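You operate a simulated robot arm through the tools that you are given. There is no shell and no other tool.

You run a simulated two-armed robot. Do the job below in one go: nothing can be reset, and whatever is moved stays where it is left.

TASK
Bolt the blue plate into the guide with the driver.
Fine: run all three of its bolts home; the driver ends on the blue mat with its switch on IN.

The check looks at the end state, three seconds after you hand in, the way a careful person would. Anything else that was tipped, shoved, dropped, spilled or broken makes it a failure.

THE ROBOT
Two 7-joint arms with fingered hands on one trunk that stands fixed in place. Base frame: the origin is at the foot of the trunk, x ahead of it, y to its left, z up. Readings come in mm, degrees, newtons and seconds.
The left shoulder is at [21, 208, 1288], the right one opposite. Payload 5 kg a hand.
Tool frame (each hand has its own): the origin (TCP) lies between the finger pads and is the grasp point; the fingertips stand 48 mm ahead of it; z points along the fingers, y is the line along which they close. Largest opening 160 mm; the body of the gripper starts 56 mm behind the TCP. The gripper is a hand of 4 fingers: y runs from the thumb to the fingers, the wrist lies at [-26, -142, -252] in the tool frame, and closing takes about 1.5 s.
Orientation is told as [roll, pitch, yaw] about the base's x, y, z axes, in that order, counted from this pose: with the fingers straight down and the wrist toward the robot, the tool's x, y and z point along [0, 1, 0], [1, 0, 0] and [0, 0, -1] of the base frame.

THE INTERFACE
- The arms move only by the tool apply_moves. It takes "left_series", "right_series" or both (then of equal length, played together; a hand with none holds still); each is a list of rows, each an object (a shift or turn left out is 0, a gripper value left out holds the last) with "rot": the turn, a rotation vector about the tool's x, y, z in units of 180 degrees (1.0 is 180 degrees), a list of three; "linear": the shift along the tool's x, y, z in units of 500 mm (1.0 is 500 mm), a list of three; "hand": the finger opening in mm, from 0 to 160. In form: [{"rot": [rx, ry, rz], "linear": [x, y, z], "hand": hand}, ...]. A call has 1 to 20 rows; each row is the pose to reach, as a shift and turn from the pose commanded when the call began, along the tool's axes at that moment. A call with a number of a shift or a turn outside -1 to 1 is refused whole. Rows are played at 5 a second. More than 50 mm and 8.6 degrees between two rows, or a gripper value outside its range, and nothing of the call is played. A pose out of reach is approached as far as the arm can. The call stops where the force on the tool passes 40 N (or 10 N more than at its start, if that is more) or the arm is blocked; 0.2 s more then pass. The fingers move at their own pace (about 108 mm/s each) and stop on an object; they squeeze with about 34 N. The grip force told is the motor's: it shows also when the fingers shut on nothing. Time passes only in rows, and 0.2 s behind the last, so rows that repeat a pose let the fingers close. The reply holds the time, the measured pose of the TCP, the force on the tool along the base axes, the opening and the grip force, in the units named above and with some noise, with the torque about the TCP (base axes, N m) and any sound that the robot's microphone picked up.
- Cameras (640 x 400 px; columns grow to the right, rows downward): "scene" is now at [103, 1.5, 1494.4]; the picture's right is [-0.00, -1.00, -0.00], its down [-0.42, 0.00, -0.91] and it looks along [0.91, -0.00, -0.42] (base axes); focal length 340 px, centre (320, 200). "left" rides on the left gripper at [-87, -133, -189] in its tool frame; the picture's right is [-0.83, -0.26, 0.49], its down [0.51, -0.71, 0.49] and it looks along [0.22, 0.66, 0.72] (tool axes); focal length 238 px, centre (320, 200). "right" rides on the right gripper at [87, -133, -189] in its tool frame; the picture's right is [-0.83, 0.26, -0.49], its down [-0.51, -0.71, 0.49] and it looks along [-0.22, 0.66, 0.72] (tool axes); focal length 238 px, centre (320, 200). There is no depth. A picture from a camera that has moved, and an enlarged one, comes with that camera's place and axes in the base frame and with its lens.
- grab_frame(camera): a new picture of that camera. It takes no simulated time.
- raise_lower(by): slides the trunk up (or, below 0, down) by that many mm; the arms and the scene camera ride with it, the base frame stays. It gives what a move gives, with no picture.
- set_grasp(shape, hand): the hand has 4 fingers and takes this shape, open, in about a second: jaw (thumb against the fingers, like two jaws); tri (thumb and two fingers); tip (a fingertip pinch); poke (one finger out to press); point (the index stretched); flat (the hand flat); cup (the hand cupped); fist (a fist). The gripper value then closes the fingers along that shape, each until it touches; the sizes above hold for jaw. It gives what a move gives, with no picture.
- pan_tilt(pan, tilt): turns the head with the scene camera to pan (to the left, within 86 degrees either way) and tilt (down, from -29 to 69), counted from straight ahead of the robot. It gives what a move gives.
- close_up(camera, box): a new picture of the part [left, top, right, bottom] of that camera's present view, enlarged. It takes no simulated time.
- hand_in(): hands the job in; it is judged then, once.

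Places have to be worked out from the pictures, the camera data and where the tool is seen. Open the grippers and draw the arms clear of the work before you hand the job in, unless the task says otherwise.

The tools are called after ">>>" as name(argument=value, ...) on one line, values as JSON. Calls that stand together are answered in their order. apply_moves: Moves the arms, as the interface text tells. Its arguments: {"type":"object","properties":{"left_series":{"type":"array","items":{"type":"object","properties":{"rot":{"type":"array","items":{"type":"number"}},"linear":{"type":"array","items":{"type":"number"}},"hand":{"type":"number"}}}},"right_series":{"type":"array","items":{"type":"object","properties":{"rot":{"type":"array","items":{"type":"number"}},"linear":{"type":"array","items":{"type":"number"}},"hand":{"type":"number"}}}}},"required":[]} The other tools are called the same way: raise_lower (by) slides the trunk up or down; set_grasp (shape, hand) gives the hand a shape; pan_tilt (pan, tilt) turns the head that bears the scene camera; grab_frame (camera) takes a picture; close_up (camera, box) takes an enlarged picture of a part of a camera's view; hand_in () hands the job in.

At the start:

```text
time: 0.0
left_eef_pos: [643.5, 228.7, 1268.1]
left_tcp_rot: [0.0, 0.0, 0.0]
left_ft_force: [0.3, 0.0, 0.0]
left_torque: [-0.05, 0.0, -0.01]
left_finger_gap: 159.6
left_finger_force: 0.1
left_shape: jaw
right_eef_pos: [645.5, -436.6, 1298.3]
right_tcp_rot: [0.0, 0.0, 0.0]
right_ft_force: [-0.8, 0.2, 0.1]
right_torque: [-0.03, 0.03, -0.01]
right_finger_gap: 159.8
right_finger_force: 0.1
right_shape: jaw
trunk travel left (down, up): [-290.0, 400.0]
head pan, tilt: [-0.1, 24.7]
```

scene: 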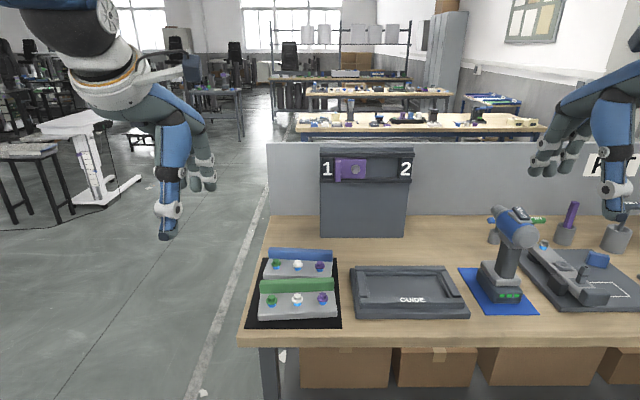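
right: 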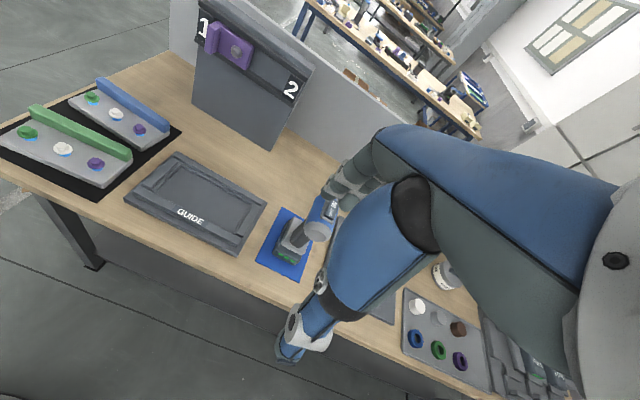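
left: 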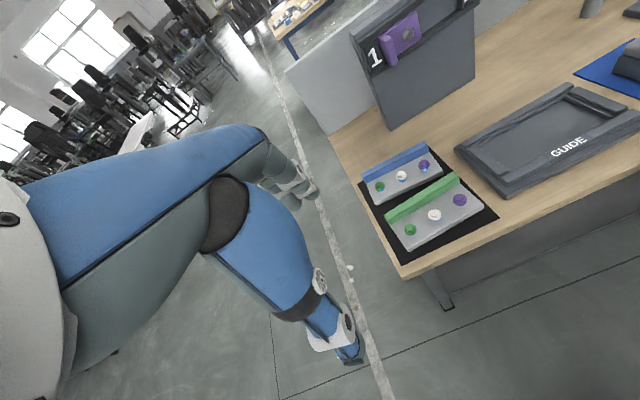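

The first pictures show two plates (blue and green rims) on a black mat at left, the guide in the middle, a driver on the blue mat, and bits/sockets at right. I look closer at each before moving.

>>> close_up(camera="scene", box=[240, 230, 360, 330])

>>> close_up(camera="scene", box=[340, 250, 480, 330])

>>> close_up(camera="scene", box=[450, 190, 640, 320])

>>> close_up(camera="scene", box=[300, 130, 430, 240])

>>> pan_tilt(pan=-30, tilt=40)

```text
4.00 times, centred on (300, 280) of scene
camera zoom: at [103.0, 1.5, 1494.4], right [0.0, -1.0, 0.0], down [-0.42, 0.0, -0.91], along [0.91, 0.0, -0.42], focal length 1360 px, centre (400, -120)
```

zoom: 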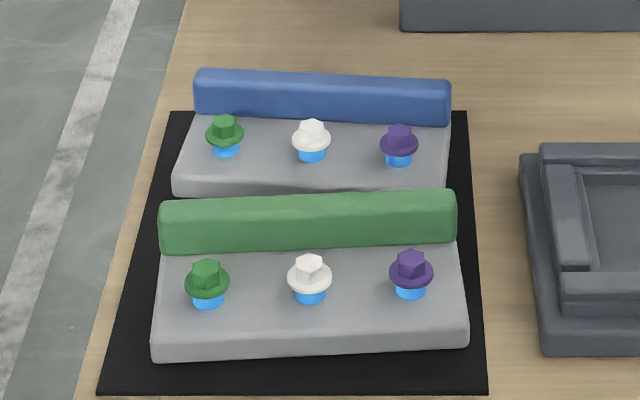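

```text
4.57 times, centred on (410, 290) of scene
camera zoom: at [103.0, 1.5, 1494.4], right [0.0, -1.0, 0.0], down [-0.42, 0.0, -0.91], along [0.91, 0.0, -0.42], focal length 1554 px, centre (-91, -211)
```

zoom: 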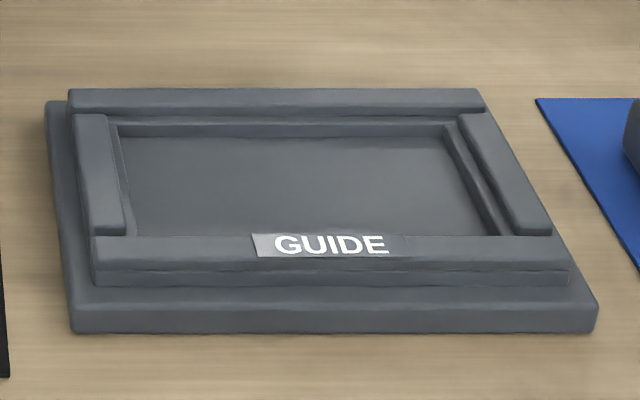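

```text
3.08 times, centred on (545, 255) of scene
camera zoom: at [103.0, 1.5, 1494.4], right [0.0, -1.0, 0.0], down [-0.42, 0.0, -0.91], along [0.91, 0.0, -0.42], focal length 1046 px, centre (-372, 31)
```

zoom: 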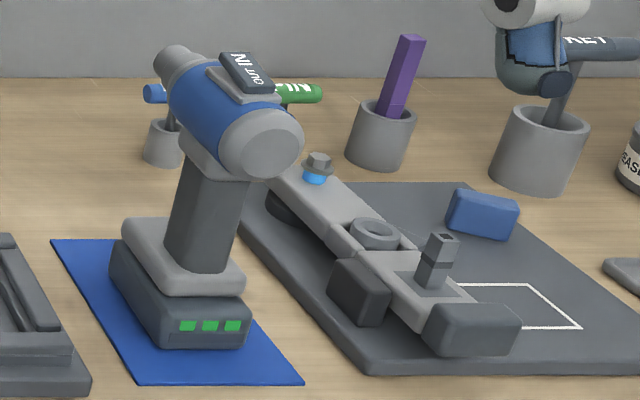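

```text
3.64 times, centred on (365, 185) of scene
camera zoom: at [103.0, 1.5, 1494.4], right [0.0, -1.0, 0.0], down [-0.42, 0.0, -0.91], along [0.91, 0.0, -0.42], focal length 1236 px, centre (156, 254)
```

zoom: 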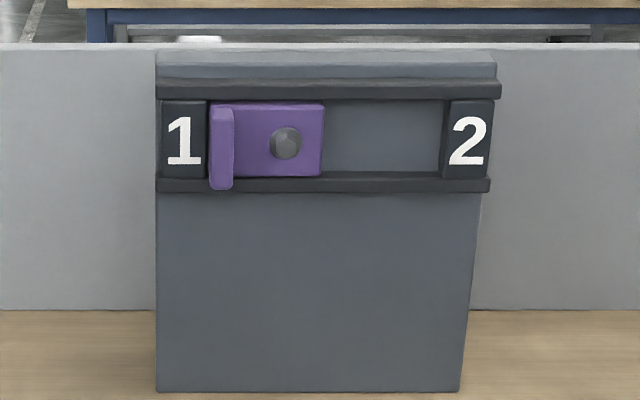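

```text
time: 0.9
left_eef_pos: [643.9, 228.2, 1267.6]
left_tcp_rot: [0.0, 0.0, -0.1]
left_ft_force: [-0.1, 0.8, 0.7]
left_torque: [0.02, 0.02, 0.03]
left_finger_gap: 159.7
left_finger_force: 0.1
left_shape: jaw
right_eef_pos: [645.5, -437.2, 1299.3]
right_tcp_rot: [0.1, 0.0, 0.0]
right_ft_force: [-0.3, -0.4, -0.2]
right_torque: [0.01, -0.01, 0.01]
right_finger_gap: 159.5
right_finger_force: 0.1
right_shape: jaw
trunk travel left (down, up): [-290.0, 400.0]
head pan, tilt: [-30.0, 40.0]
```

The plates each carry three bolts (green, white, purple) with blue thread patches; the driver has an OUT/IN rocker on top. I look at the right side of the bench now.

>>> grab_frame(camera="scene")

>>> close_up(camera="right", box=[100, 130, 360, 290])

>>> close_up(camera="right", box=[380, 240, 600, 400])

```text
taken
camera scene: at [84.5, -40.9, 1470.6], right [-0.5, -0.87, 0.0], down [-0.56, 0.32, -0.77], along [0.66, -0.38, -0.64], focal length 340 px, centre (320, 200)
```

scene: 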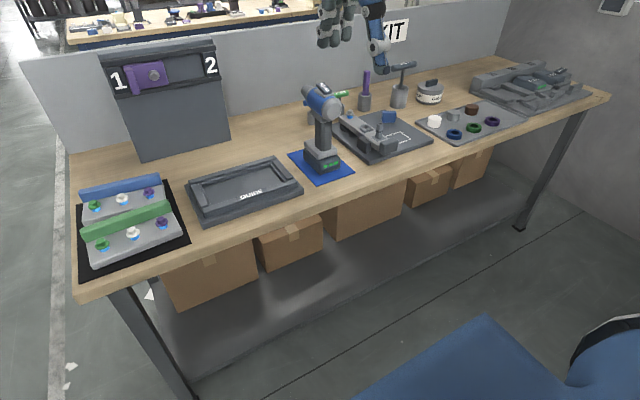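

```text
2.46 times, centred on (230, 210) of right
camera zoom: at [512.6, -349.6, 1486.8], right [0.26, -0.83, 0.49], down [-0.71, -0.51, -0.49], along [0.66, -0.22, -0.72], focal length 587 px, centre (542, 175)
```

zoom: 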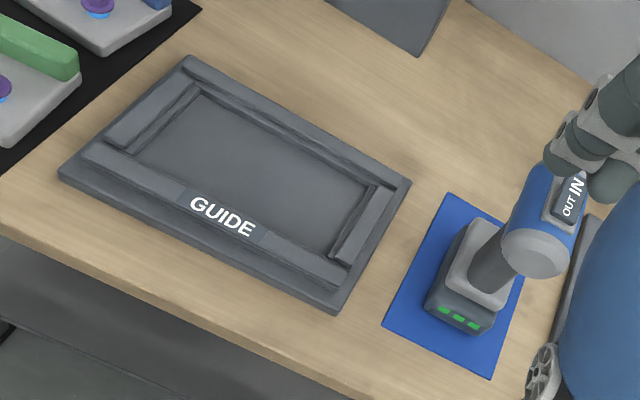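

```text
2.50 times, centred on (490, 320) of right
camera zoom: at [512.6, -349.6, 1486.8], right [0.26, -0.83, 0.49], down [-0.71, -0.51, -0.49], along [0.66, -0.22, -0.72], focal length 596 px, centre (-105, -100)
```

zoom: 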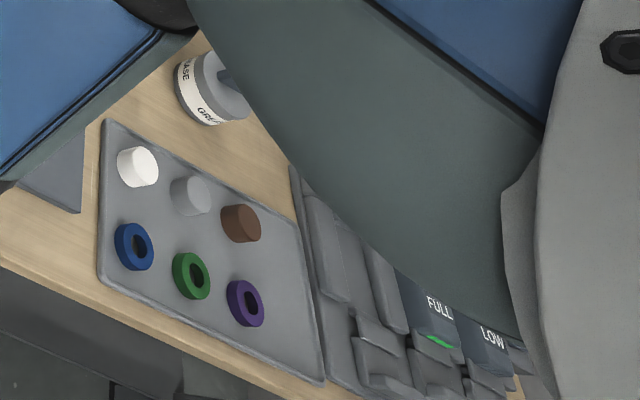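

I look closer at the right end and the sockets, and at the fixture board.

>>> close_up(camera="scene", box=[400, 50, 620, 150])

>>> close_up(camera="scene", box=[280, 60, 440, 190])

>>> close_up(camera="scene", box=[60, 150, 320, 290])

>>> pan_tilt(pan=-45, tilt=30)

>>> grab_frame(camera="scene")

```text
2.91 times, centred on (510, 100) of scene
camera zoom: at [84.5, -40.9, 1470.6], right [-0.5, -0.87, 0.0], down [-0.56, 0.32, -0.77], along [0.66, -0.38, -0.64], focal length 989 px, centre (-233, 491)
```

zoom: 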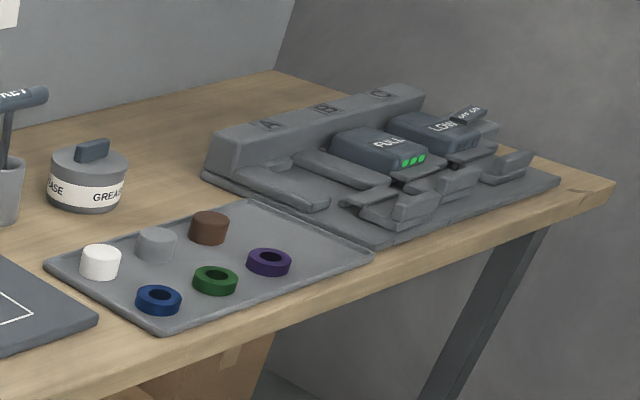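

```text
3.08 times, centred on (360, 125) of scene
camera zoom: at [84.5, -40.9, 1470.6], right [-0.5, -0.87, 0.0], down [-0.56, 0.32, -0.77], along [0.66, -0.38, -0.64], focal length 1046 px, centre (197, 431)
```

zoom: 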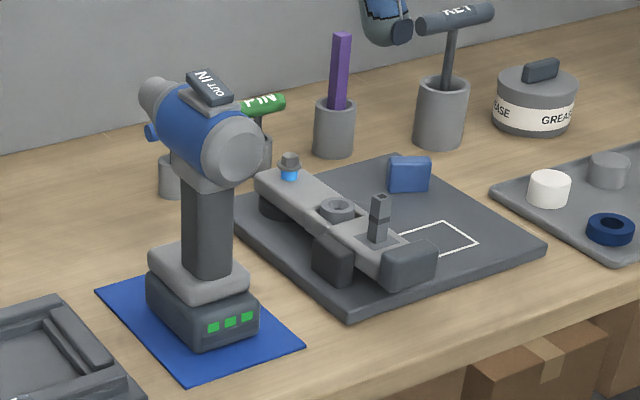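

```text
2.46 times, centred on (190, 220) of scene
camera zoom: at [84.5, -40.9, 1470.6], right [-0.5, -0.87, 0.0], down [-0.56, 0.32, -0.77], along [0.66, -0.38, -0.64], focal length 837 px, centre (640, 151)
```

zoom: 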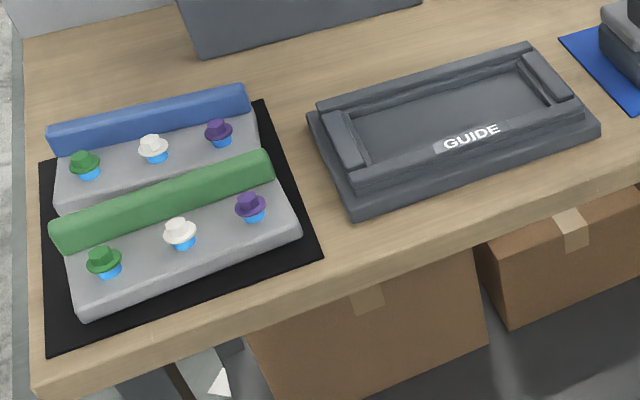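

```text
time: 1.7
left_eef_pos: [642.0, 229.1, 1267.9]
left_tcp_rot: [0.0, 0.0, 0.0]
left_ft_force: [-0.3, 0.3, 0.2]
left_torque: [0.03, -0.01, 0.04]
left_finger_gap: 159.6
left_finger_force: 0.0
left_shape: jaw
right_eef_pos: [645.0, -435.4, 1299.3]
right_tcp_rot: [-0.1, 0.0, -0.1]
right_ft_force: [0.1, -0.5, 0.2]
right_torque: [0.0, -0.05, -0.02]
right_finger_gap: 159.7
right_finger_force: 0.0
right_shape: jaw
trunk travel left (down, up): [-290.0, 400.0]
head pan, tilt: [-45.0, 30.0]
```

```text
taken
camera scene: at [74.8, -62.3, 1485.8], right [-0.71, -0.71, 0.0], down [-0.35, 0.35, -0.87], along [0.61, -0.61, -0.5], focal length 340 px, centre (320, 200)
```

scene: 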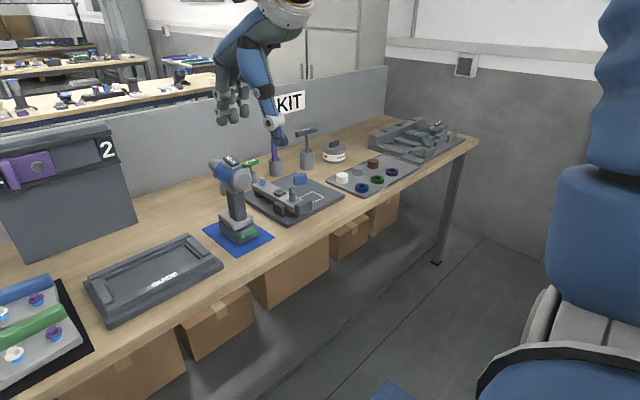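

I want a sharper look at the driver's rocker, nose and trigger, so I turn the head toward it and zoom.

>>> pan_tilt(pan=-25, tilt=32)

>>> grab_frame(camera="scene")

>>> close_up(camera="right", box=[270, 180, 350, 270])

>>> close_up(camera="left", box=[350, 130, 510, 260])

```text
time: 2.5
left_eef_pos: [644.0, 227.7, 1268.1]
left_tcp_rot: [0.0, -0.1, 0.0]
left_ft_force: [1.4, -0.2, -0.5]
left_torque: [0.01, 0.01, -0.01]
left_finger_gap: 159.4
left_finger_force: 0.1
left_shape: jaw
right_eef_pos: [646.2, -437.0, 1298.4]
right_tcp_rot: [0.0, 0.0, 0.0]
right_ft_force: [-0.5, 0.1, 0.5]
right_torque: [-0.04, 0.01, -0.02]
right_finger_gap: 159.7
right_finger_force: 0.0
right_shape: jaw
trunk travel left (down, up): [-290.0, 400.0]
head pan, tilt: [-25.0, 32.0]
```

```text
taken
camera scene: at [91.9, -36.4, 1482.7], right [-0.42, -0.91, 0.0], down [-0.48, 0.22, -0.85], along [0.77, -0.36, -0.53], focal length 340 px, centre (320, 200)
```

scene: 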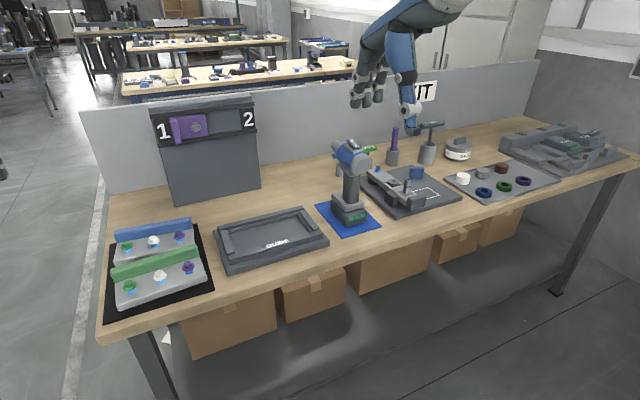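

```text
4.44 times, centred on (310, 225) of right
camera zoom: at [512.6, -349.6, 1486.8], right [0.26, -0.83, 0.49], down [-0.71, -0.51, -0.49], along [0.66, -0.22, -0.72], focal length 1059 px, centre (364, 89)
```

zoom: 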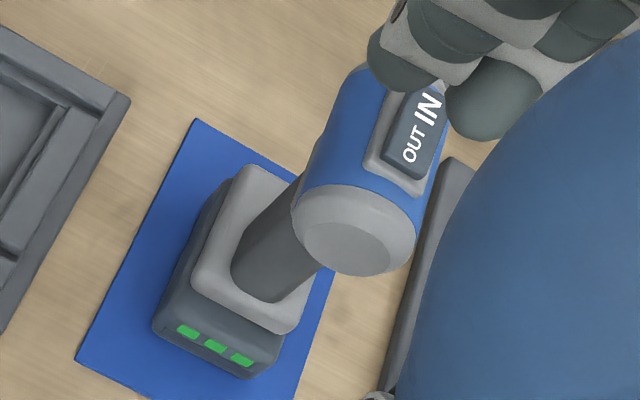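

```text
3.08 times, centred on (430, 195) of left
camera zoom: at [512.5, 141.3, 1457.0], right [-0.26, -0.83, -0.49], down [-0.71, 0.51, -0.49], along [0.66, 0.22, -0.72], focal length 733 px, centre (-18, 215)
```

zoom: 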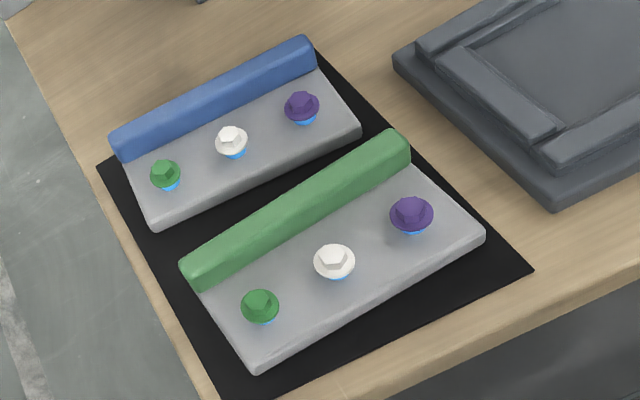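

The plates' bolts stand proud with blue thread showing, and the rocker on the driver seems to read OUT toward the rear cap and IN toward the nose. I swing the right hand out to the right and yaw it so its camera can see the driver from the side.

>>> apply_moves(right_series=[{"linear": [-0.044, 0.026, 0.008], "rot": [0, 0, -0.042]}, {"linear": [-0.088, 0.052, 0.016], "rot": [0, 0, -0.084]}, {"linear": [-0.132, 0.078, 0.024], "rot": [0, 0, -0.126]}, {"linear": [-0.176, 0.104, 0.032], "rot": [0, 0, -0.168]}, {"linear": [-0.22, 0.13, 0.04], "rot": [0, 0, -0.21]}, {"linear": [-0.264, 0.156, 0.048], "rot": [0, 0, -0.252]}, {"linear": [-0.308, 0.182, 0.056], "rot": [0, 0, -0.294]}, {"linear": [-0.352, 0.208, 0.064], "rot": [0, 0, -0.336]}, {"linear": [-0.396, 0.234, 0.072], "rot": [0, 0, -0.378]}, {"linear": [-0.44, 0.26, 0.08], "rot": [0, 0, -0.42]}, {"linear": [-0.484, 0.286, 0.088], "rot": [0, 0, -0.462]}, {"linear": [-0.526, 0.31, 0.098], "rot": [0, 0, -0.5]}])

>>> grab_frame(camera="right")

>>> grab_frame(camera="scene")

```text
time: 5.2
left_eef_pos: [644.9, 223.7, 1264.5]
left_tcp_rot: [0.2, 0.3, -0.1]
left_ft_force: [2.5, -6.4, -2.6]
left_torque: [0.66, 0.21, 0.09]
left_finger_gap: 159.7
left_finger_force: 0.1
left_shape: jaw
right_eef_pos: [694.9, -643.6, 1151.9]
right_tcp_rot: [0.0, -0.3, 89.3]
right_ft_force: [3.3, -1.5, 5.8]
right_torque: [0.11, 0.13, 0.0]
right_finger_gap: 159.8
right_finger_force: 0.1
right_shape: jaw
right hand out of reach, approached as far as the arm can: row 9, 10, 11, 12
trunk travel left (down, up): [-290.0, 400.0]
head pan, tilt: [-25.0, 32.0]
```

```text
taken
camera right: at [605.8, -775.9, 1338.4], right [0.84, 0.25, 0.49], down [0.5, -0.71, -0.49], along [0.23, 0.66, -0.72], focal length 238 px, centre (320, 200)
```

right: 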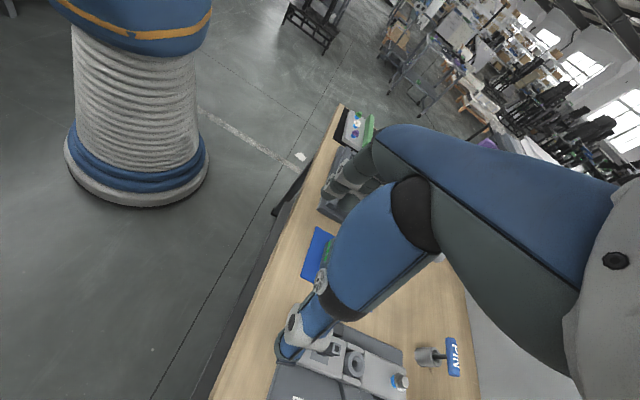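

```text
taken
camera scene: at [94.4, -40.6, 1481.9], right [-0.42, -0.91, 0.0], down [-0.48, 0.23, -0.85], along [0.77, -0.36, -0.53], focal length 340 px, centre (320, 200)
```

scene: 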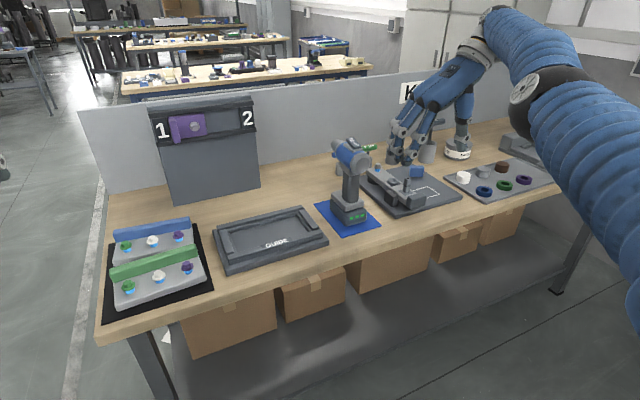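

The right arm stopped short of the asked pose and its own hand blocks the driver. The scene camera has a clear line, so I zoom it hard on the driver.

>>> close_up(camera="scene", box=[325, 130, 385, 170])

>>> close_up(camera="scene", box=[310, 130, 400, 240])

>>> close_up(camera="right", box=[290, 220, 350, 270])

```text
10.00 times, centred on (355, 150) of scene
camera zoom: at [94.4, -40.6, 1481.9], right [-0.42, -0.91, 0.0], down [-0.48, 0.23, -0.85], along [0.77, -0.36, -0.53], focal length 3399 px, centre (-30, 700)
```

zoom: 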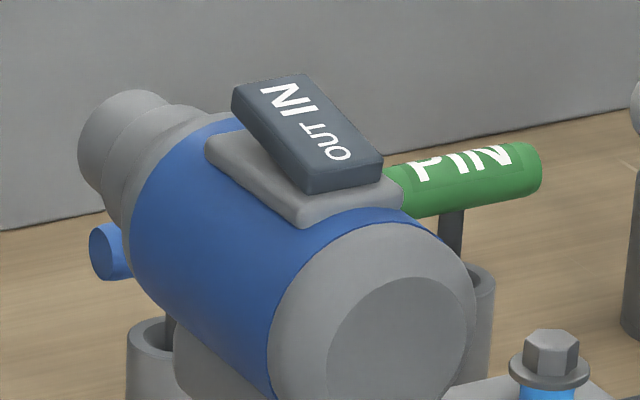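

```text
3.64 times, centred on (355, 185) of scene
camera zoom: at [94.4, -40.6, 1481.9], right [-0.42, -0.91, 0.0], down [-0.48, 0.23, -0.85], along [0.77, -0.36, -0.53], focal length 1236 px, centre (193, 254)
```

zoom: 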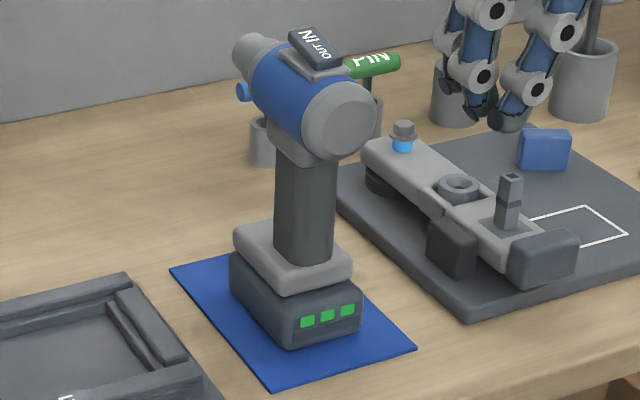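

```text
8.00 times, centred on (320, 245) of right
camera zoom: at [605.8, -775.9, 1338.4], right [0.84, 0.25, 0.49], down [0.5, -0.71, -0.49], along [0.23, 0.66, -0.72], focal length 1907 px, centre (320, -160)
```

zoom: 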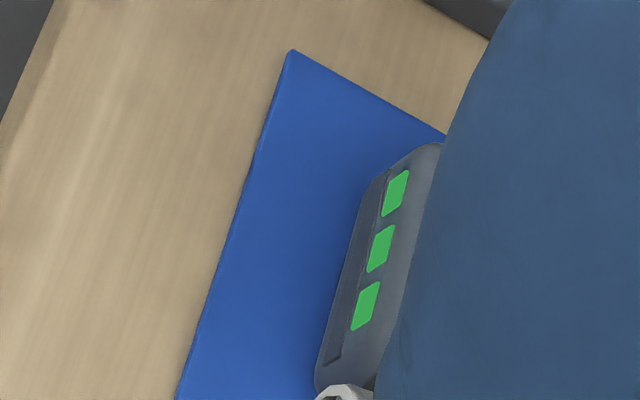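

The rocker's IN end (nose side) stands up and its OUT end is pressed, so the driver is on OUT and must be switched to IN. Next I bring the left hand over to view the driver from its left side for the trigger and nose.

>>> apply_moves(left_series=[{"linear": [-0.073, 0.046, 0.004], "rot": [0, 0, 0.037]}, {"linear": [-0.146, 0.092, 0.008], "rot": [0, 0, 0.074]}, {"linear": [-0.219, 0.137, 0.012], "rot": [0, 0, 0.111]}, {"linear": [-0.292, 0.183, 0.016], "rot": [0, 0, 0.148]}, {"linear": [-0.366, 0.229, 0.02], "rot": [0, 0, 0.185]}, {"linear": [-0.439, 0.275, 0.024], "rot": [0, 0, 0.222]}, {"linear": [-0.512, 0.32, 0.028], "rot": [0, 0, 0.259]}, {"linear": [-0.585, 0.366, 0.032], "rot": [0, 0, 0.296]}, {"linear": [-0.658, 0.412, 0.036], "rot": [0, 0, 0.333]}])

>>> grab_frame(camera="left")

```text
time: 7.2
left_eef_pos: [855.1, -100.5, 1252.3]
left_tcp_rot: [0.2, -0.1, -59.8]
left_ft_force: [5.0, 2.9, 9.1]
left_torque: [-0.12, 0.41, -0.01]
left_finger_gap: 159.9
left_finger_force: 0.1
left_shape: jaw
right_eef_pos: [696.4, -642.4, 1148.8]
right_tcp_rot: [0.2, -0.1, 89.2]
right_ft_force: [2.2, -2.5, -3.9]
right_torque: [0.42, 0.31, 0.02]
right_finger_gap: 159.8
right_finger_force: 0.0
right_shape: jaw
trunk travel left (down, up): [-290.0, 400.0]
head pan, tilt: [-25.0, 32.0]
```

```text
taken
camera left: at [714.5, -29.8, 1440.0], right [-0.85, -0.2, -0.49], down [0.08, 0.87, -0.49], along [0.52, -0.46, -0.72], focal length 238 px, centre (320, 200)
```

left: 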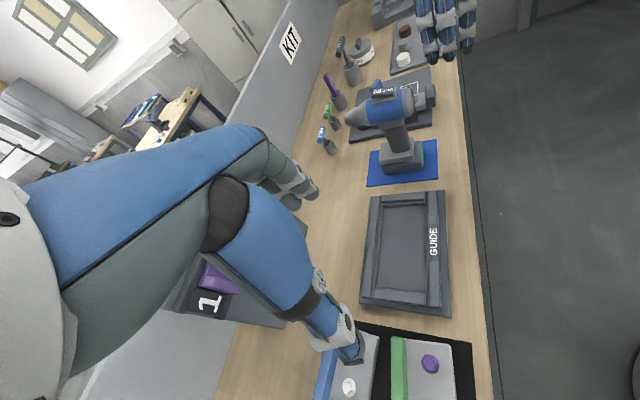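

The left camera now sees the driver from its left; I zoom in on the driver and the guide.

>>> close_up(camera="left", box=[335, 75, 445, 190])

>>> close_up(camera="left", box=[350, 180, 470, 325])

```text
3.48 times, centred on (390, 132) of left
camera zoom: at [714.5, -29.8, 1440.0], right [-0.85, -0.2, -0.49], down [0.08, 0.87, -0.49], along [0.52, -0.46, -0.72], focal length 829 px, centre (76, 435)
```

zoom: 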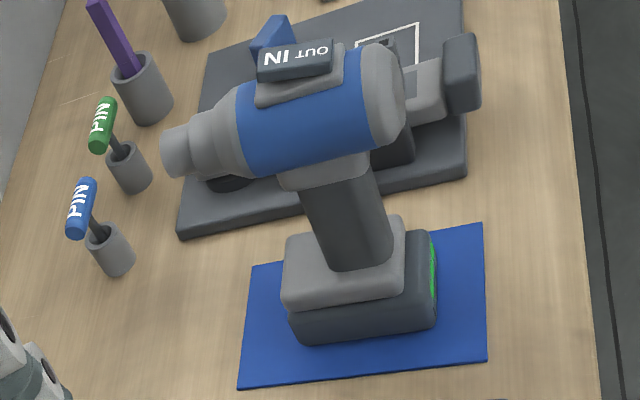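

```text
2.76 times, centred on (410, 252) of left
camera zoom: at [714.5, -29.8, 1440.0], right [-0.85, -0.2, -0.49], down [0.08, 0.87, -0.49], along [0.52, -0.46, -0.72], focal length 658 px, centre (72, 55)
```

zoom: 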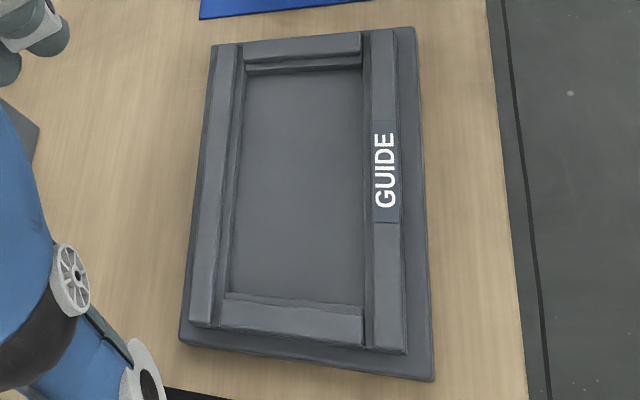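

No trigger is visible: a plain handle (about x 820–872, z 940–1030), nose tip near x 955, z 1077, y about -495. I bring the left hand back and will raise the trunk to triangulate everything with the scene camera.

>>> apply_moves(left_series=[{"linear": [0.04, -0.08, -0.004], "rot": [0, 0, -0.037]}, {"linear": [0.08, -0.16, -0.008], "rot": [0, 0, -0.074]}, {"linear": [0.12, -0.24, -0.012], "rot": [0, 0, -0.111]}, {"linear": [0.16, -0.32, -0.016], "rot": [0, 0, -0.148]}, {"linear": [0.2, -0.4, -0.02], "rot": [0, 0, -0.185]}, {"linear": [0.23, -0.47, -0.024], "rot": [0, 0, -0.222]}, {"linear": [0.23, -0.55, -0.028], "rot": [0, 0, -0.259]}, {"linear": [0.23, -0.63, -0.032], "rot": [0, 0, -0.296]}, {"linear": [0.23, -0.71, -0.036], "rot": [0, 0, -0.333]}], right_series=[{"linear": [0, 0, -0.03], "rot": [0, 0, 0.04]}, {"linear": [0, 0, -0.06], "rot": [0, 0, 0.08]}, {"linear": [0, 0, -0.09], "rot": [0, 0, 0.12]}, {"linear": [0, 0, -0.12], "rot": [0, 0, 0.16]}, {"linear": [0, 0, -0.15], "rot": [0, 0, 0.2]}, {"linear": [0, 0, -0.18], "rot": [0, 0, 0.24]}, {"linear": [0, 0, -0.21], "rot": [0, 0, 0.28]}, {"linear": [0, 0, -0.24], "rot": [0, 0, 0.32]}, {"linear": [0, 0, -0.27], "rot": [0, 0, 0.36]}])

>>> pan_tilt(pan=0, tilt=30)

>>> grab_frame(camera="scene")

```text
time: 9.2
left_eef_pos: [771.1, 269.7, 1267.9]
left_tcp_rot: [-0.2, -0.1, 0.3]
left_ft_force: [-1.2, 4.1, -0.7]
left_torque: [-0.48, -0.07, -0.05]
left_finger_gap: 160.0
left_finger_force: 0.1
left_shape: jaw
right_eef_pos: [770.0, -702.6, 1330.5]
right_tcp_rot: [0.3, 0.4, 25.2]
right_ft_force: [-2.2, -0.6, 0.5]
right_torque: [0.02, -0.23, -0.05]
right_finger_gap: 159.7
right_finger_force: 0.2
right_shape: jaw
right hand out of reach, approached as far as the arm can: row 1, 2, 3, 4, 5, 6, 7, 8, 9
trunk travel left (down, up): [-290.0, 400.0]
head pan, tilt: [-25.0, 32.0]
```

```text
time: 10.0
left_eef_pos: [771.0, 264.5, 1269.0]
left_tcp_rot: [0.0, 0.0, -0.1]
left_ft_force: [-0.4, 0.3, -0.6]
left_torque: [0.0, 0.03, -0.02]
left_finger_gap: 159.7
left_finger_force: 0.0
left_shape: jaw
right_eef_pos: [770.6, -706.5, 1328.0]
right_tcp_rot: [0.3, 0.2, 25.4]
right_ft_force: [-0.4, 0.0, -0.2]
right_torque: [0.0, 0.01, -0.02]
right_finger_gap: 160.0
right_finger_force: 0.1
right_shape: jaw
trunk travel left (down, up): [-290.0, 400.0]
head pan, tilt: [0.0, 30.0]
```

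```text
taken
camera scene: at [101.3, 1.4, 1485.8], right [0.0, -1.0, 0.0], down [-0.5, 0.0, -0.87], along [0.87, 0.0, -0.5], focal length 340 px, centre (320, 200)
```

scene: 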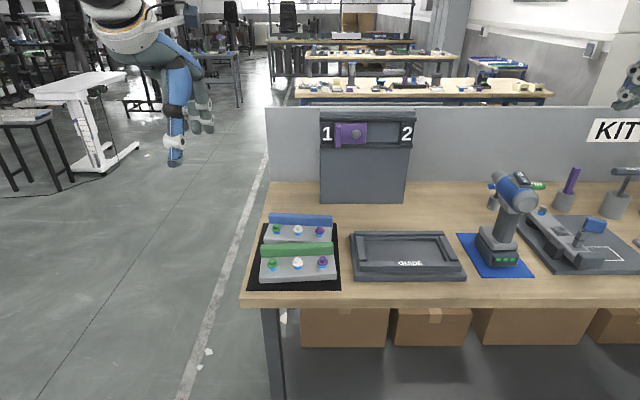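

Arms are clear of the bench. I take detailed close-ups at this height, then raise the trunk for a second set.

>>> close_up(camera="scene", box=[240, 200, 352, 300])

>>> close_up(camera="scene", box=[345, 220, 473, 290])

>>> close_up(camera="scene", box=[450, 165, 546, 285])

>>> raise_lower(by=300)

>>> pan_tilt(pan=0, tilt=45)

>>> grab_frame(camera="scene")

```text
4.00 times, centred on (296, 250) of scene
camera zoom: at [101.3, 1.4, 1485.8], right [0.0, -1.0, 0.0], down [-0.5, 0.0, -0.87], along [0.87, 0.0, -0.5], focal length 1360 px, centre (416, 0)
```

zoom: 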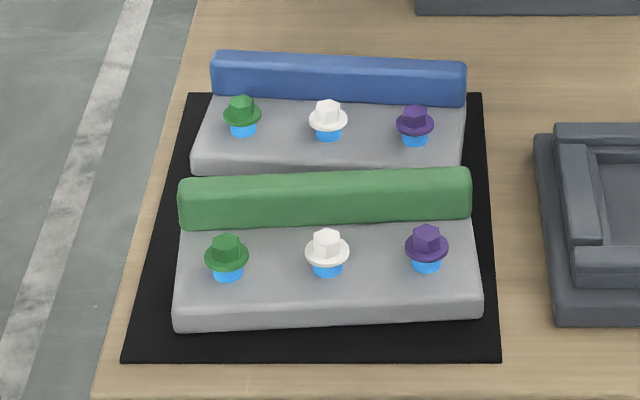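

```text
5.00 times, centred on (409, 255) of scene
camera zoom: at [101.3, 1.4, 1485.8], right [0.0, -1.0, 0.0], down [-0.5, 0.0, -0.87], along [0.87, 0.0, -0.5], focal length 1699 px, centre (-125, -75)
```

zoom: 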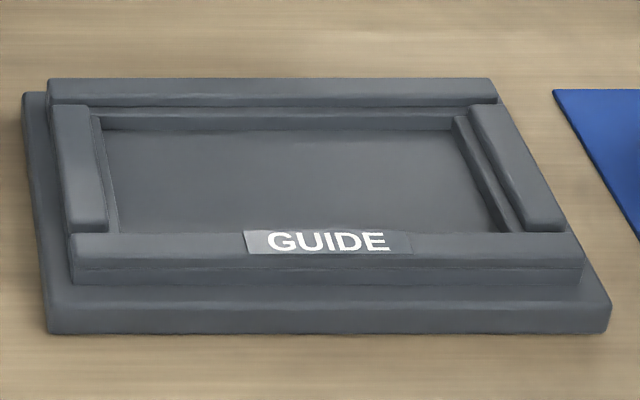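

```text
3.33 times, centred on (498, 225) of scene
camera zoom: at [101.3, 1.4, 1485.8], right [0.0, -1.0, 0.0], down [-0.5, 0.0, -0.87], along [0.87, 0.0, -0.5], focal length 1133 px, centre (-273, 117)
```

zoom: 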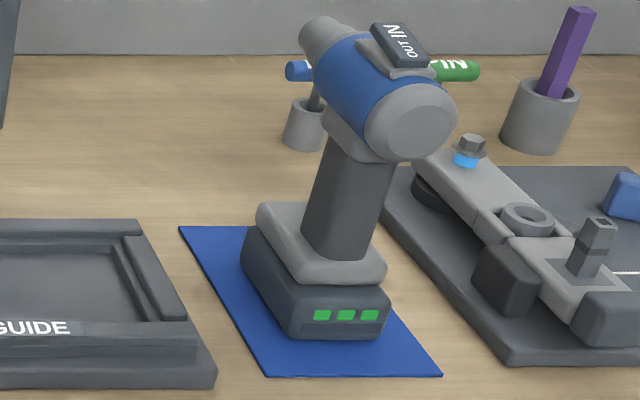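

```text
time: 13.0
left_eef_pos: [770.6, 265.5, 1567.2]
left_tcp_rot: [0.1, 0.1, 0.0]
left_ft_force: [0.1, -0.2, 0.2]
left_torque: [-0.02, 0.02, 0.03]
left_finger_gap: 159.9
left_finger_force: 0.0
left_shape: jaw
right_eef_pos: [770.3, -706.7, 1626.0]
right_tcp_rot: [0.4, 0.3, 25.4]
right_ft_force: [-0.2, -0.2, -0.6]
right_torque: [0.04, 0.01, -0.02]
right_finger_gap: 159.8
right_finger_force: 0.0
right_shape: jaw
trunk travel left (down, up): [-590.0, 100.0]
head pan, tilt: [0.0, 30.0]
```

```text
time: 13.8
left_eef_pos: [770.6, 264.1, 1568.0]
left_tcp_rot: [0.0, 0.0, 0.0]
left_ft_force: [0.2, -0.5, 0.2]
left_torque: [0.0, 0.01, 0.02]
left_finger_gap: 159.9
left_finger_force: 0.0
left_shape: jaw
right_eef_pos: [770.8, -705.8, 1627.3]
right_tcp_rot: [0.4, 0.3, 25.4]
right_ft_force: [-0.9, 0.1, -0.1]
right_torque: [0.03, -0.01, 0.0]
right_finger_gap: 159.8
right_finger_force: 0.1
right_shape: jaw
trunk travel left (down, up): [-590.0, 100.0]
head pan, tilt: [0.0, 45.0]
```

```text
taken
camera scene: at [92.6, 1.3, 1763.3], right [0.0, -1.0, 0.0], down [-0.71, 0.0, -0.71], along [0.71, 0.0, -0.71], focal length 340 px, centre (320, 200)
```

scene: 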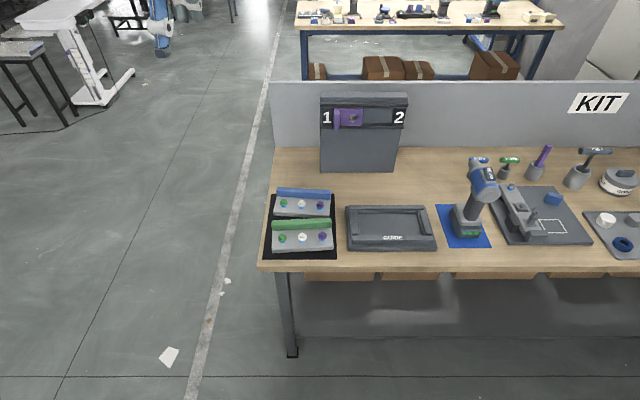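

Good second vantage. I take the matching close-ups from here.

>>> close_up(camera="scene", box=[256, 180, 352, 264])

>>> close_up(camera="scene", box=[340, 195, 444, 260])

>>> close_up(camera="scene", box=[430, 145, 510, 255])

```text
4.76 times, centred on (304, 222) of scene
camera zoom: at [92.6, 1.3, 1763.3], right [0.0, -1.0, 0.0], down [-0.71, 0.0, -0.71], along [0.71, 0.0, -0.71], focal length 1618 px, centre (396, 95)
```

zoom: 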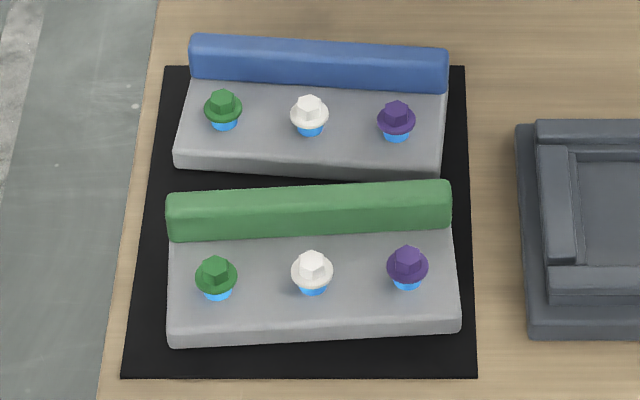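

```text
6.15 times, centred on (392, 228) of scene
camera zoom: at [92.6, 1.3, 1763.3], right [0.0, -1.0, 0.0], down [-0.71, 0.0, -0.71], along [0.71, 0.0, -0.71], focal length 2092 px, centre (-123, 31)
```

zoom: 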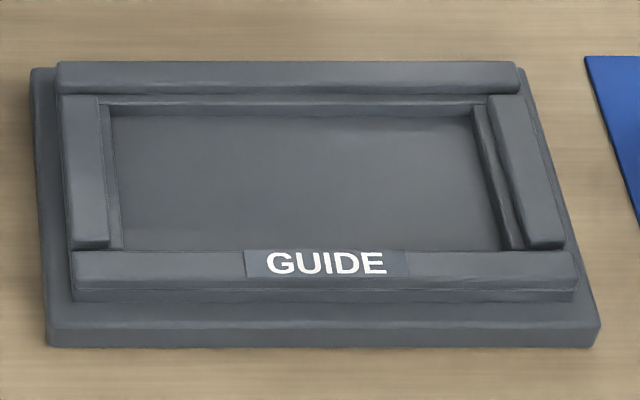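

```text
3.64 times, centred on (470, 200) of scene
camera zoom: at [92.6, 1.3, 1763.3], right [0.0, -1.0, 0.0], down [-0.71, 0.0, -0.71], along [0.71, 0.0, -0.71], focal length 1236 px, centre (-226, 200)
```

zoom: 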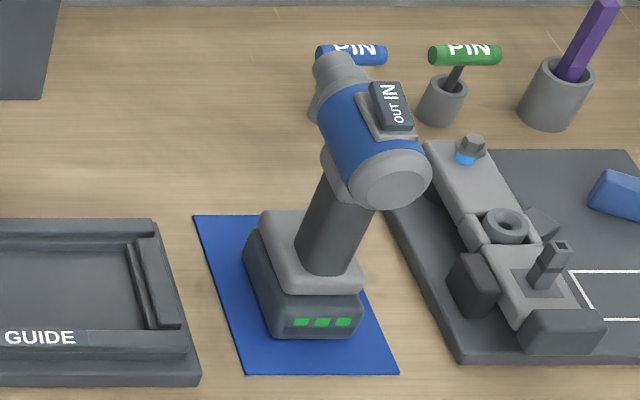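

Triangulation gives the table at z≈866, guide base front-left corner at (754, -88), rail tops ≈911, pocket floor ≈887. I zoom harder on the pocket's corners and the plate.

>>> close_up(camera="scene", box=[340, 200, 375, 245])

>>> close_up(camera="scene", box=[405, 200, 445, 250])

>>> close_up(camera="scene", box=[264, 182, 328, 222])

```text
8.89 times, centred on (358, 222) of scene
camera zoom: at [92.6, 1.3, 1763.3], right [0.0, -1.0, 0.0], down [-0.71, 0.0, -0.71], along [0.71, 0.0, -0.71], focal length 3021 px, centre (-13, 0)
```

zoom: 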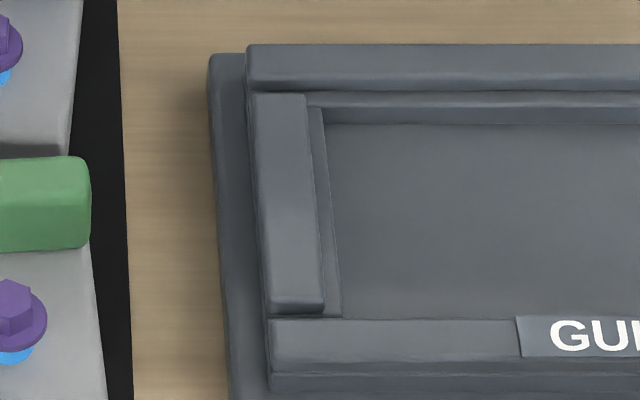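

```text
8.00 times, centred on (425, 225) of scene
camera zoom: at [92.6, 1.3, 1763.3], right [0.0, -1.0, 0.0], down [-0.71, 0.0, -0.71], along [0.71, 0.0, -0.71], focal length 2719 px, centre (-520, 0)
```

zoom: 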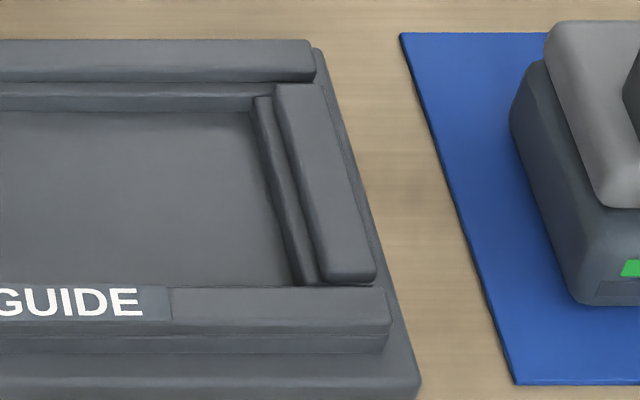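

```text
10.00 times, centred on (296, 202) of scene
camera zoom: at [92.6, 1.3, 1763.3], right [0.0, -1.0, 0.0], down [-0.71, 0.0, -0.71], along [0.71, 0.0, -0.71], focal length 3399 px, centre (560, 180)
```

zoom: 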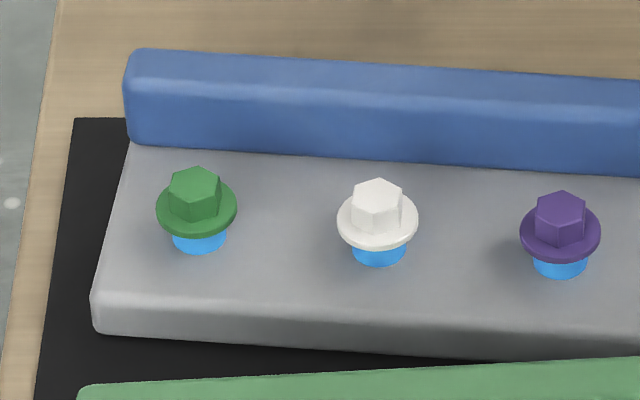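

Measured: table 866; blue plate bolts at about green (952,132), white (945,67), purple (939,2), plate turned about -5.5°, ridge ~20 thick, top ~917, centred near (990,61); guide pocket centre near (846,-232). The rocker's IN end is near (862,-495,1120). I lower the trunk again and shape the right hand to poke.

>>> raise_lower(by=-300)

>>> set_grasp(hand="right", shape="poke")

>>> pan_tilt(pan=-35, tilt=20)

>>> grab_frame(camera="scene")

>>> grab_frame(camera="right")

```text
time: 16.8
left_eef_pos: [771.8, 264.6, 1269.3]
left_tcp_rot: [0.0, 0.0, 0.0]
left_ft_force: [0.6, -1.1, -0.4]
left_torque: [-0.01, 0.01, -0.02]
left_finger_gap: 159.9
left_finger_force: 0.0
left_shape: jaw
right_eef_pos: [770.5, -705.1, 1328.0]
right_tcp_rot: [0.5, 0.3, 25.4]
right_ft_force: [-0.5, -0.6, -0.6]
right_torque: [-0.03, -0.01, 0.01]
right_finger_gap: 160.0
right_finger_force: 0.1
right_shape: jaw
trunk travel left (down, up): [-290.0, 400.0]
head pan, tilt: [0.0, 45.0]
```

```text
time: 17.7
left_eef_pos: [771.9, 264.3, 1268.6]
left_tcp_rot: [-0.1, 0.0, -0.1]
left_ft_force: [0.4, -0.5, 0.1]
left_torque: [-0.02, 0.01, -0.04]
left_finger_gap: 159.8
left_finger_force: 0.1
left_shape: jaw
right_eef_pos: [771.3, -707.8, 1326.6]
right_tcp_rot: [0.4, 0.2, 25.4]
right_ft_force: [0.3, 0.1, -0.1]
right_torque: [-0.01, -0.01, 0.02]
right_finger_gap: 0.0
right_finger_force: 0.0
right_shape: poke
trunk travel left (down, up): [-290.0, 400.0]
head pan, tilt: [0.0, 45.0]
```

```text
time: 18.7
left_eef_pos: [772.4, 265.1, 1268.9]
left_tcp_rot: [0.0, 0.0, -0.1]
left_ft_force: [0.0, -0.2, -0.1]
left_torque: [-0.01, -0.01, 0.04]
left_finger_gap: 159.7
left_finger_force: 0.0
left_shape: jaw
right_eef_pos: [770.4, -707.0, 1327.5]
right_tcp_rot: [0.3, 0.3, 25.4]
right_ft_force: [0.5, 0.5, -0.8]
right_torque: [-0.02, 0.01, 0.01]
right_finger_gap: 0.0
right_finger_force: 0.0
right_shape: poke
trunk travel left (down, up): [-290.0, 400.0]
head pan, tilt: [-35.0, 20.0]
```

```text
taken
camera scene: at [87.3, -51.9, 1501.8], right [-0.57, -0.82, 0.0], down [-0.28, 0.2, -0.94], along [0.77, -0.54, -0.34], focal length 340 px, centre (320, 200)
```

scene: 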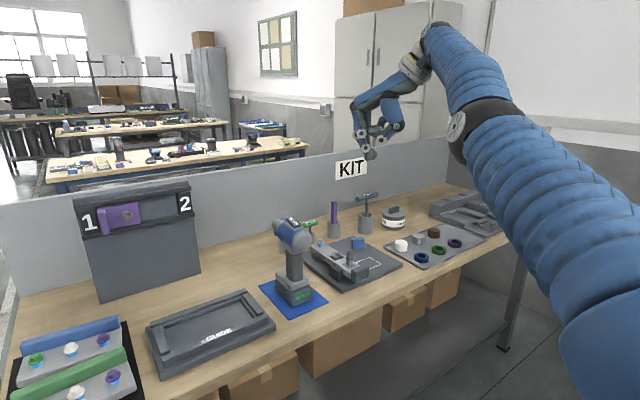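

```text
taken
camera right: at [615.2, -685.7, 1515.9], right [0.6, -0.64, 0.48], down [-0.43, -0.76, -0.49], along [0.68, 0.09, -0.73], focal length 238 px, centre (320, 200)
```

right: 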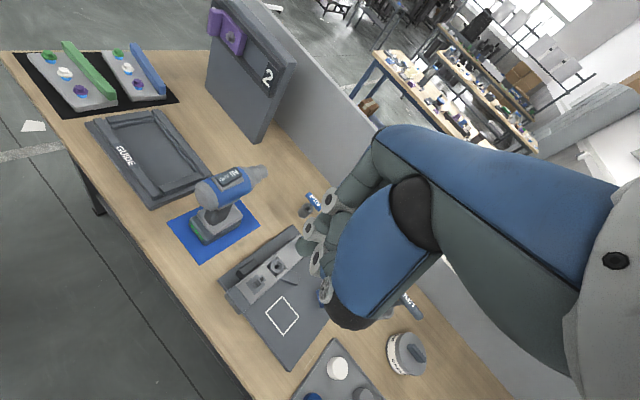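

The right camera now sees the driver well. I zoom on the rocker and on the poking hand to locate the fingertip.

>>> close_up(camera="right", box=[190, 155, 275, 250])

>>> close_up(camera="scene", box=[340, 85, 420, 170])

>>> close_up(camera="right", box=[280, 170, 440, 340])

```text
4.21 times, centred on (232, 202) of right
camera zoom: at [615.2, -685.7, 1515.9], right [0.6, -0.64, 0.48], down [-0.43, -0.76, -0.49], along [0.68, 0.09, -0.73], focal length 1004 px, centre (688, 190)
```

zoom: 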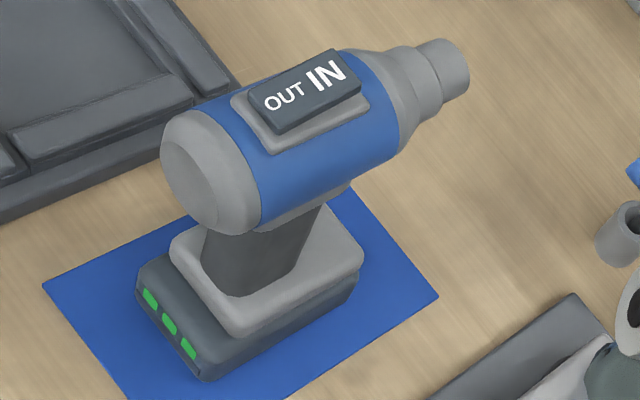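

```text
4.71 times, centred on (380, 128) of scene
camera zoom: at [87.3, -51.9, 1501.8], right [-0.57, -0.82, 0.0], down [-0.28, 0.2, -0.94], along [0.77, -0.54, -0.34], focal length 1599 px, centre (38, 541)
```

zoom: 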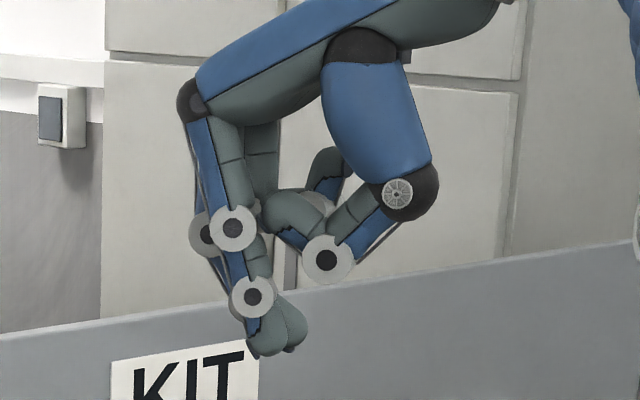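

```text
2.35 times, centred on (360, 255) of right
camera zoom: at [615.2, -685.7, 1515.9], right [0.6, -0.64, 0.48], down [-0.43, -0.76, -0.49], along [0.68, 0.09, -0.73], focal length 561 px, centre (226, 71)
```

zoom: 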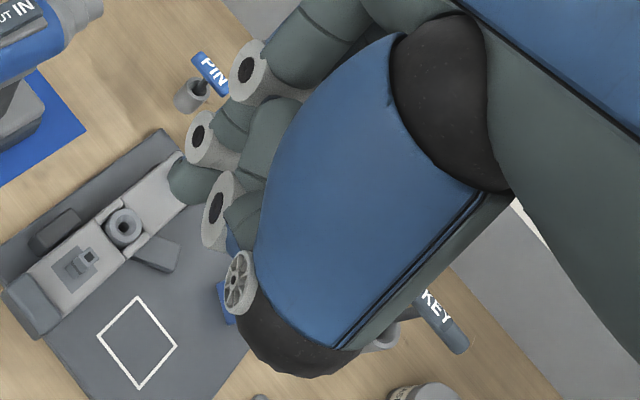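

The IN end indeed stands proud. The poke fingertip is about 45 mm ahead of the TCP on its axis. I bring the right hand back within reach first to resynchronise commanded and measured poses.

>>> apply_moves(right_series=[{"linear": [0.061, 0.046, 0], "rot": [0, 0, 0.035]}, {"linear": [0.122, 0.092, 0], "rot": [0, 0, 0.07]}, {"linear": [0.184, 0.137, 0], "rot": [0, 0, 0.105]}, {"linear": [0.245, 0.183, 0], "rot": [0, 0, 0.14]}, {"linear": [0.245, 0.183, 0], "rot": [0, 0, 0.14]}])

```text
time: 19.9
left_eef_pos: [771.2, 262.3, 1270.1]
left_tcp_rot: [0.0, 0.0, -0.1]
left_ft_force: [0.1, -1.3, 0.9]
left_torque: [0.1, -0.02, 0.05]
left_finger_gap: 159.8
left_finger_force: 0.1
left_shape: jaw
right_eef_pos: [883.6, -592.6, 1363.0]
right_tcp_rot: [0.4, 0.5, 0.1]
right_ft_force: [0.4, -0.9, 0.1]
right_torque: [0.22, -0.06, 0.03]
right_finger_gap: 0.1
right_finger_force: 0.1
right_shape: poke
right hand out of reach, approached as far as the arm can: row 1, 2, 3, 4, 5
trunk travel left (down, up): [-290.0, 400.0]
head pan, tilt: [-35.0, 20.0]
```

The arm is still at its reach limit; I move it inward and down a little to get a pose it tracks exactly.

>>> apply_moves(right_series=[{"linear": [0.08, -0.06, 0.06]}, {"linear": [0.16, -0.12, 0.12]}, {"linear": [0.16, -0.12, 0.12]}, {"linear": [0.16, -0.12, 0.12]}])

>>> grab_frame(camera="right")

```text
refused: row 1 steps farther than a row can; nothing moved
```

```text
taken
camera right: at [752.8, -507.3, 1552.4], right [0.26, -0.84, 0.48], down [-0.71, -0.5, -0.49], along [0.65, -0.21, -0.73], focal length 238 px, centre (320, 200)
```

right: 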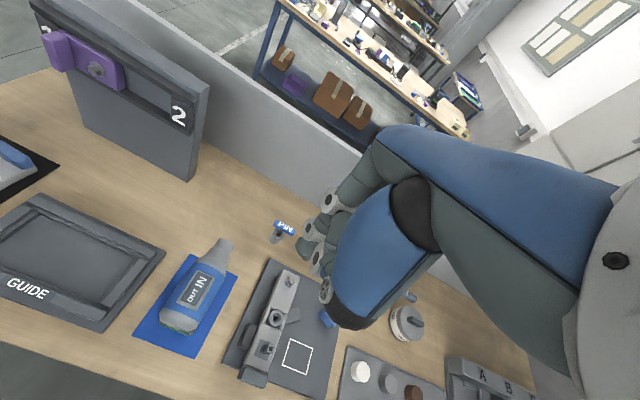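

A row exceeded 50 mm; I resend with smaller rows.

>>> apply_moves(right_series=[{"linear": [0.05, -0.04, 0.04]}, {"linear": [0.1, -0.08, 0.08]}, {"linear": [0.15, -0.12, 0.12]}, {"linear": [0.15, -0.12, 0.12]}, {"linear": [0.15, -0.12, 0.12]}])

```text
time: 21.1
left_eef_pos: [771.4, 264.5, 1267.6]
left_tcp_rot: [0.0, 0.0, 0.0]
left_ft_force: [0.4, -0.3, -0.2]
left_torque: [-0.01, 0.01, 0.01]
left_finger_gap: 159.9
left_finger_force: 0.0
left_shape: jaw
right_eef_pos: [909.8, -555.2, 1342.3]
right_tcp_rot: [0.2, 0.7, 0.3]
right_ft_force: [0.1, 0.5, 0.3]
right_torque: [-0.03, 0.04, 0.01]
right_finger_gap: 0.0
right_finger_force: 0.1
right_shape: poke
right hand out of reach, approached as far as the arm can: row 1, 2, 3, 4, 5
trunk travel left (down, up): [-290.0, 400.0]
head pan, tilt: [-35.0, 20.0]
```

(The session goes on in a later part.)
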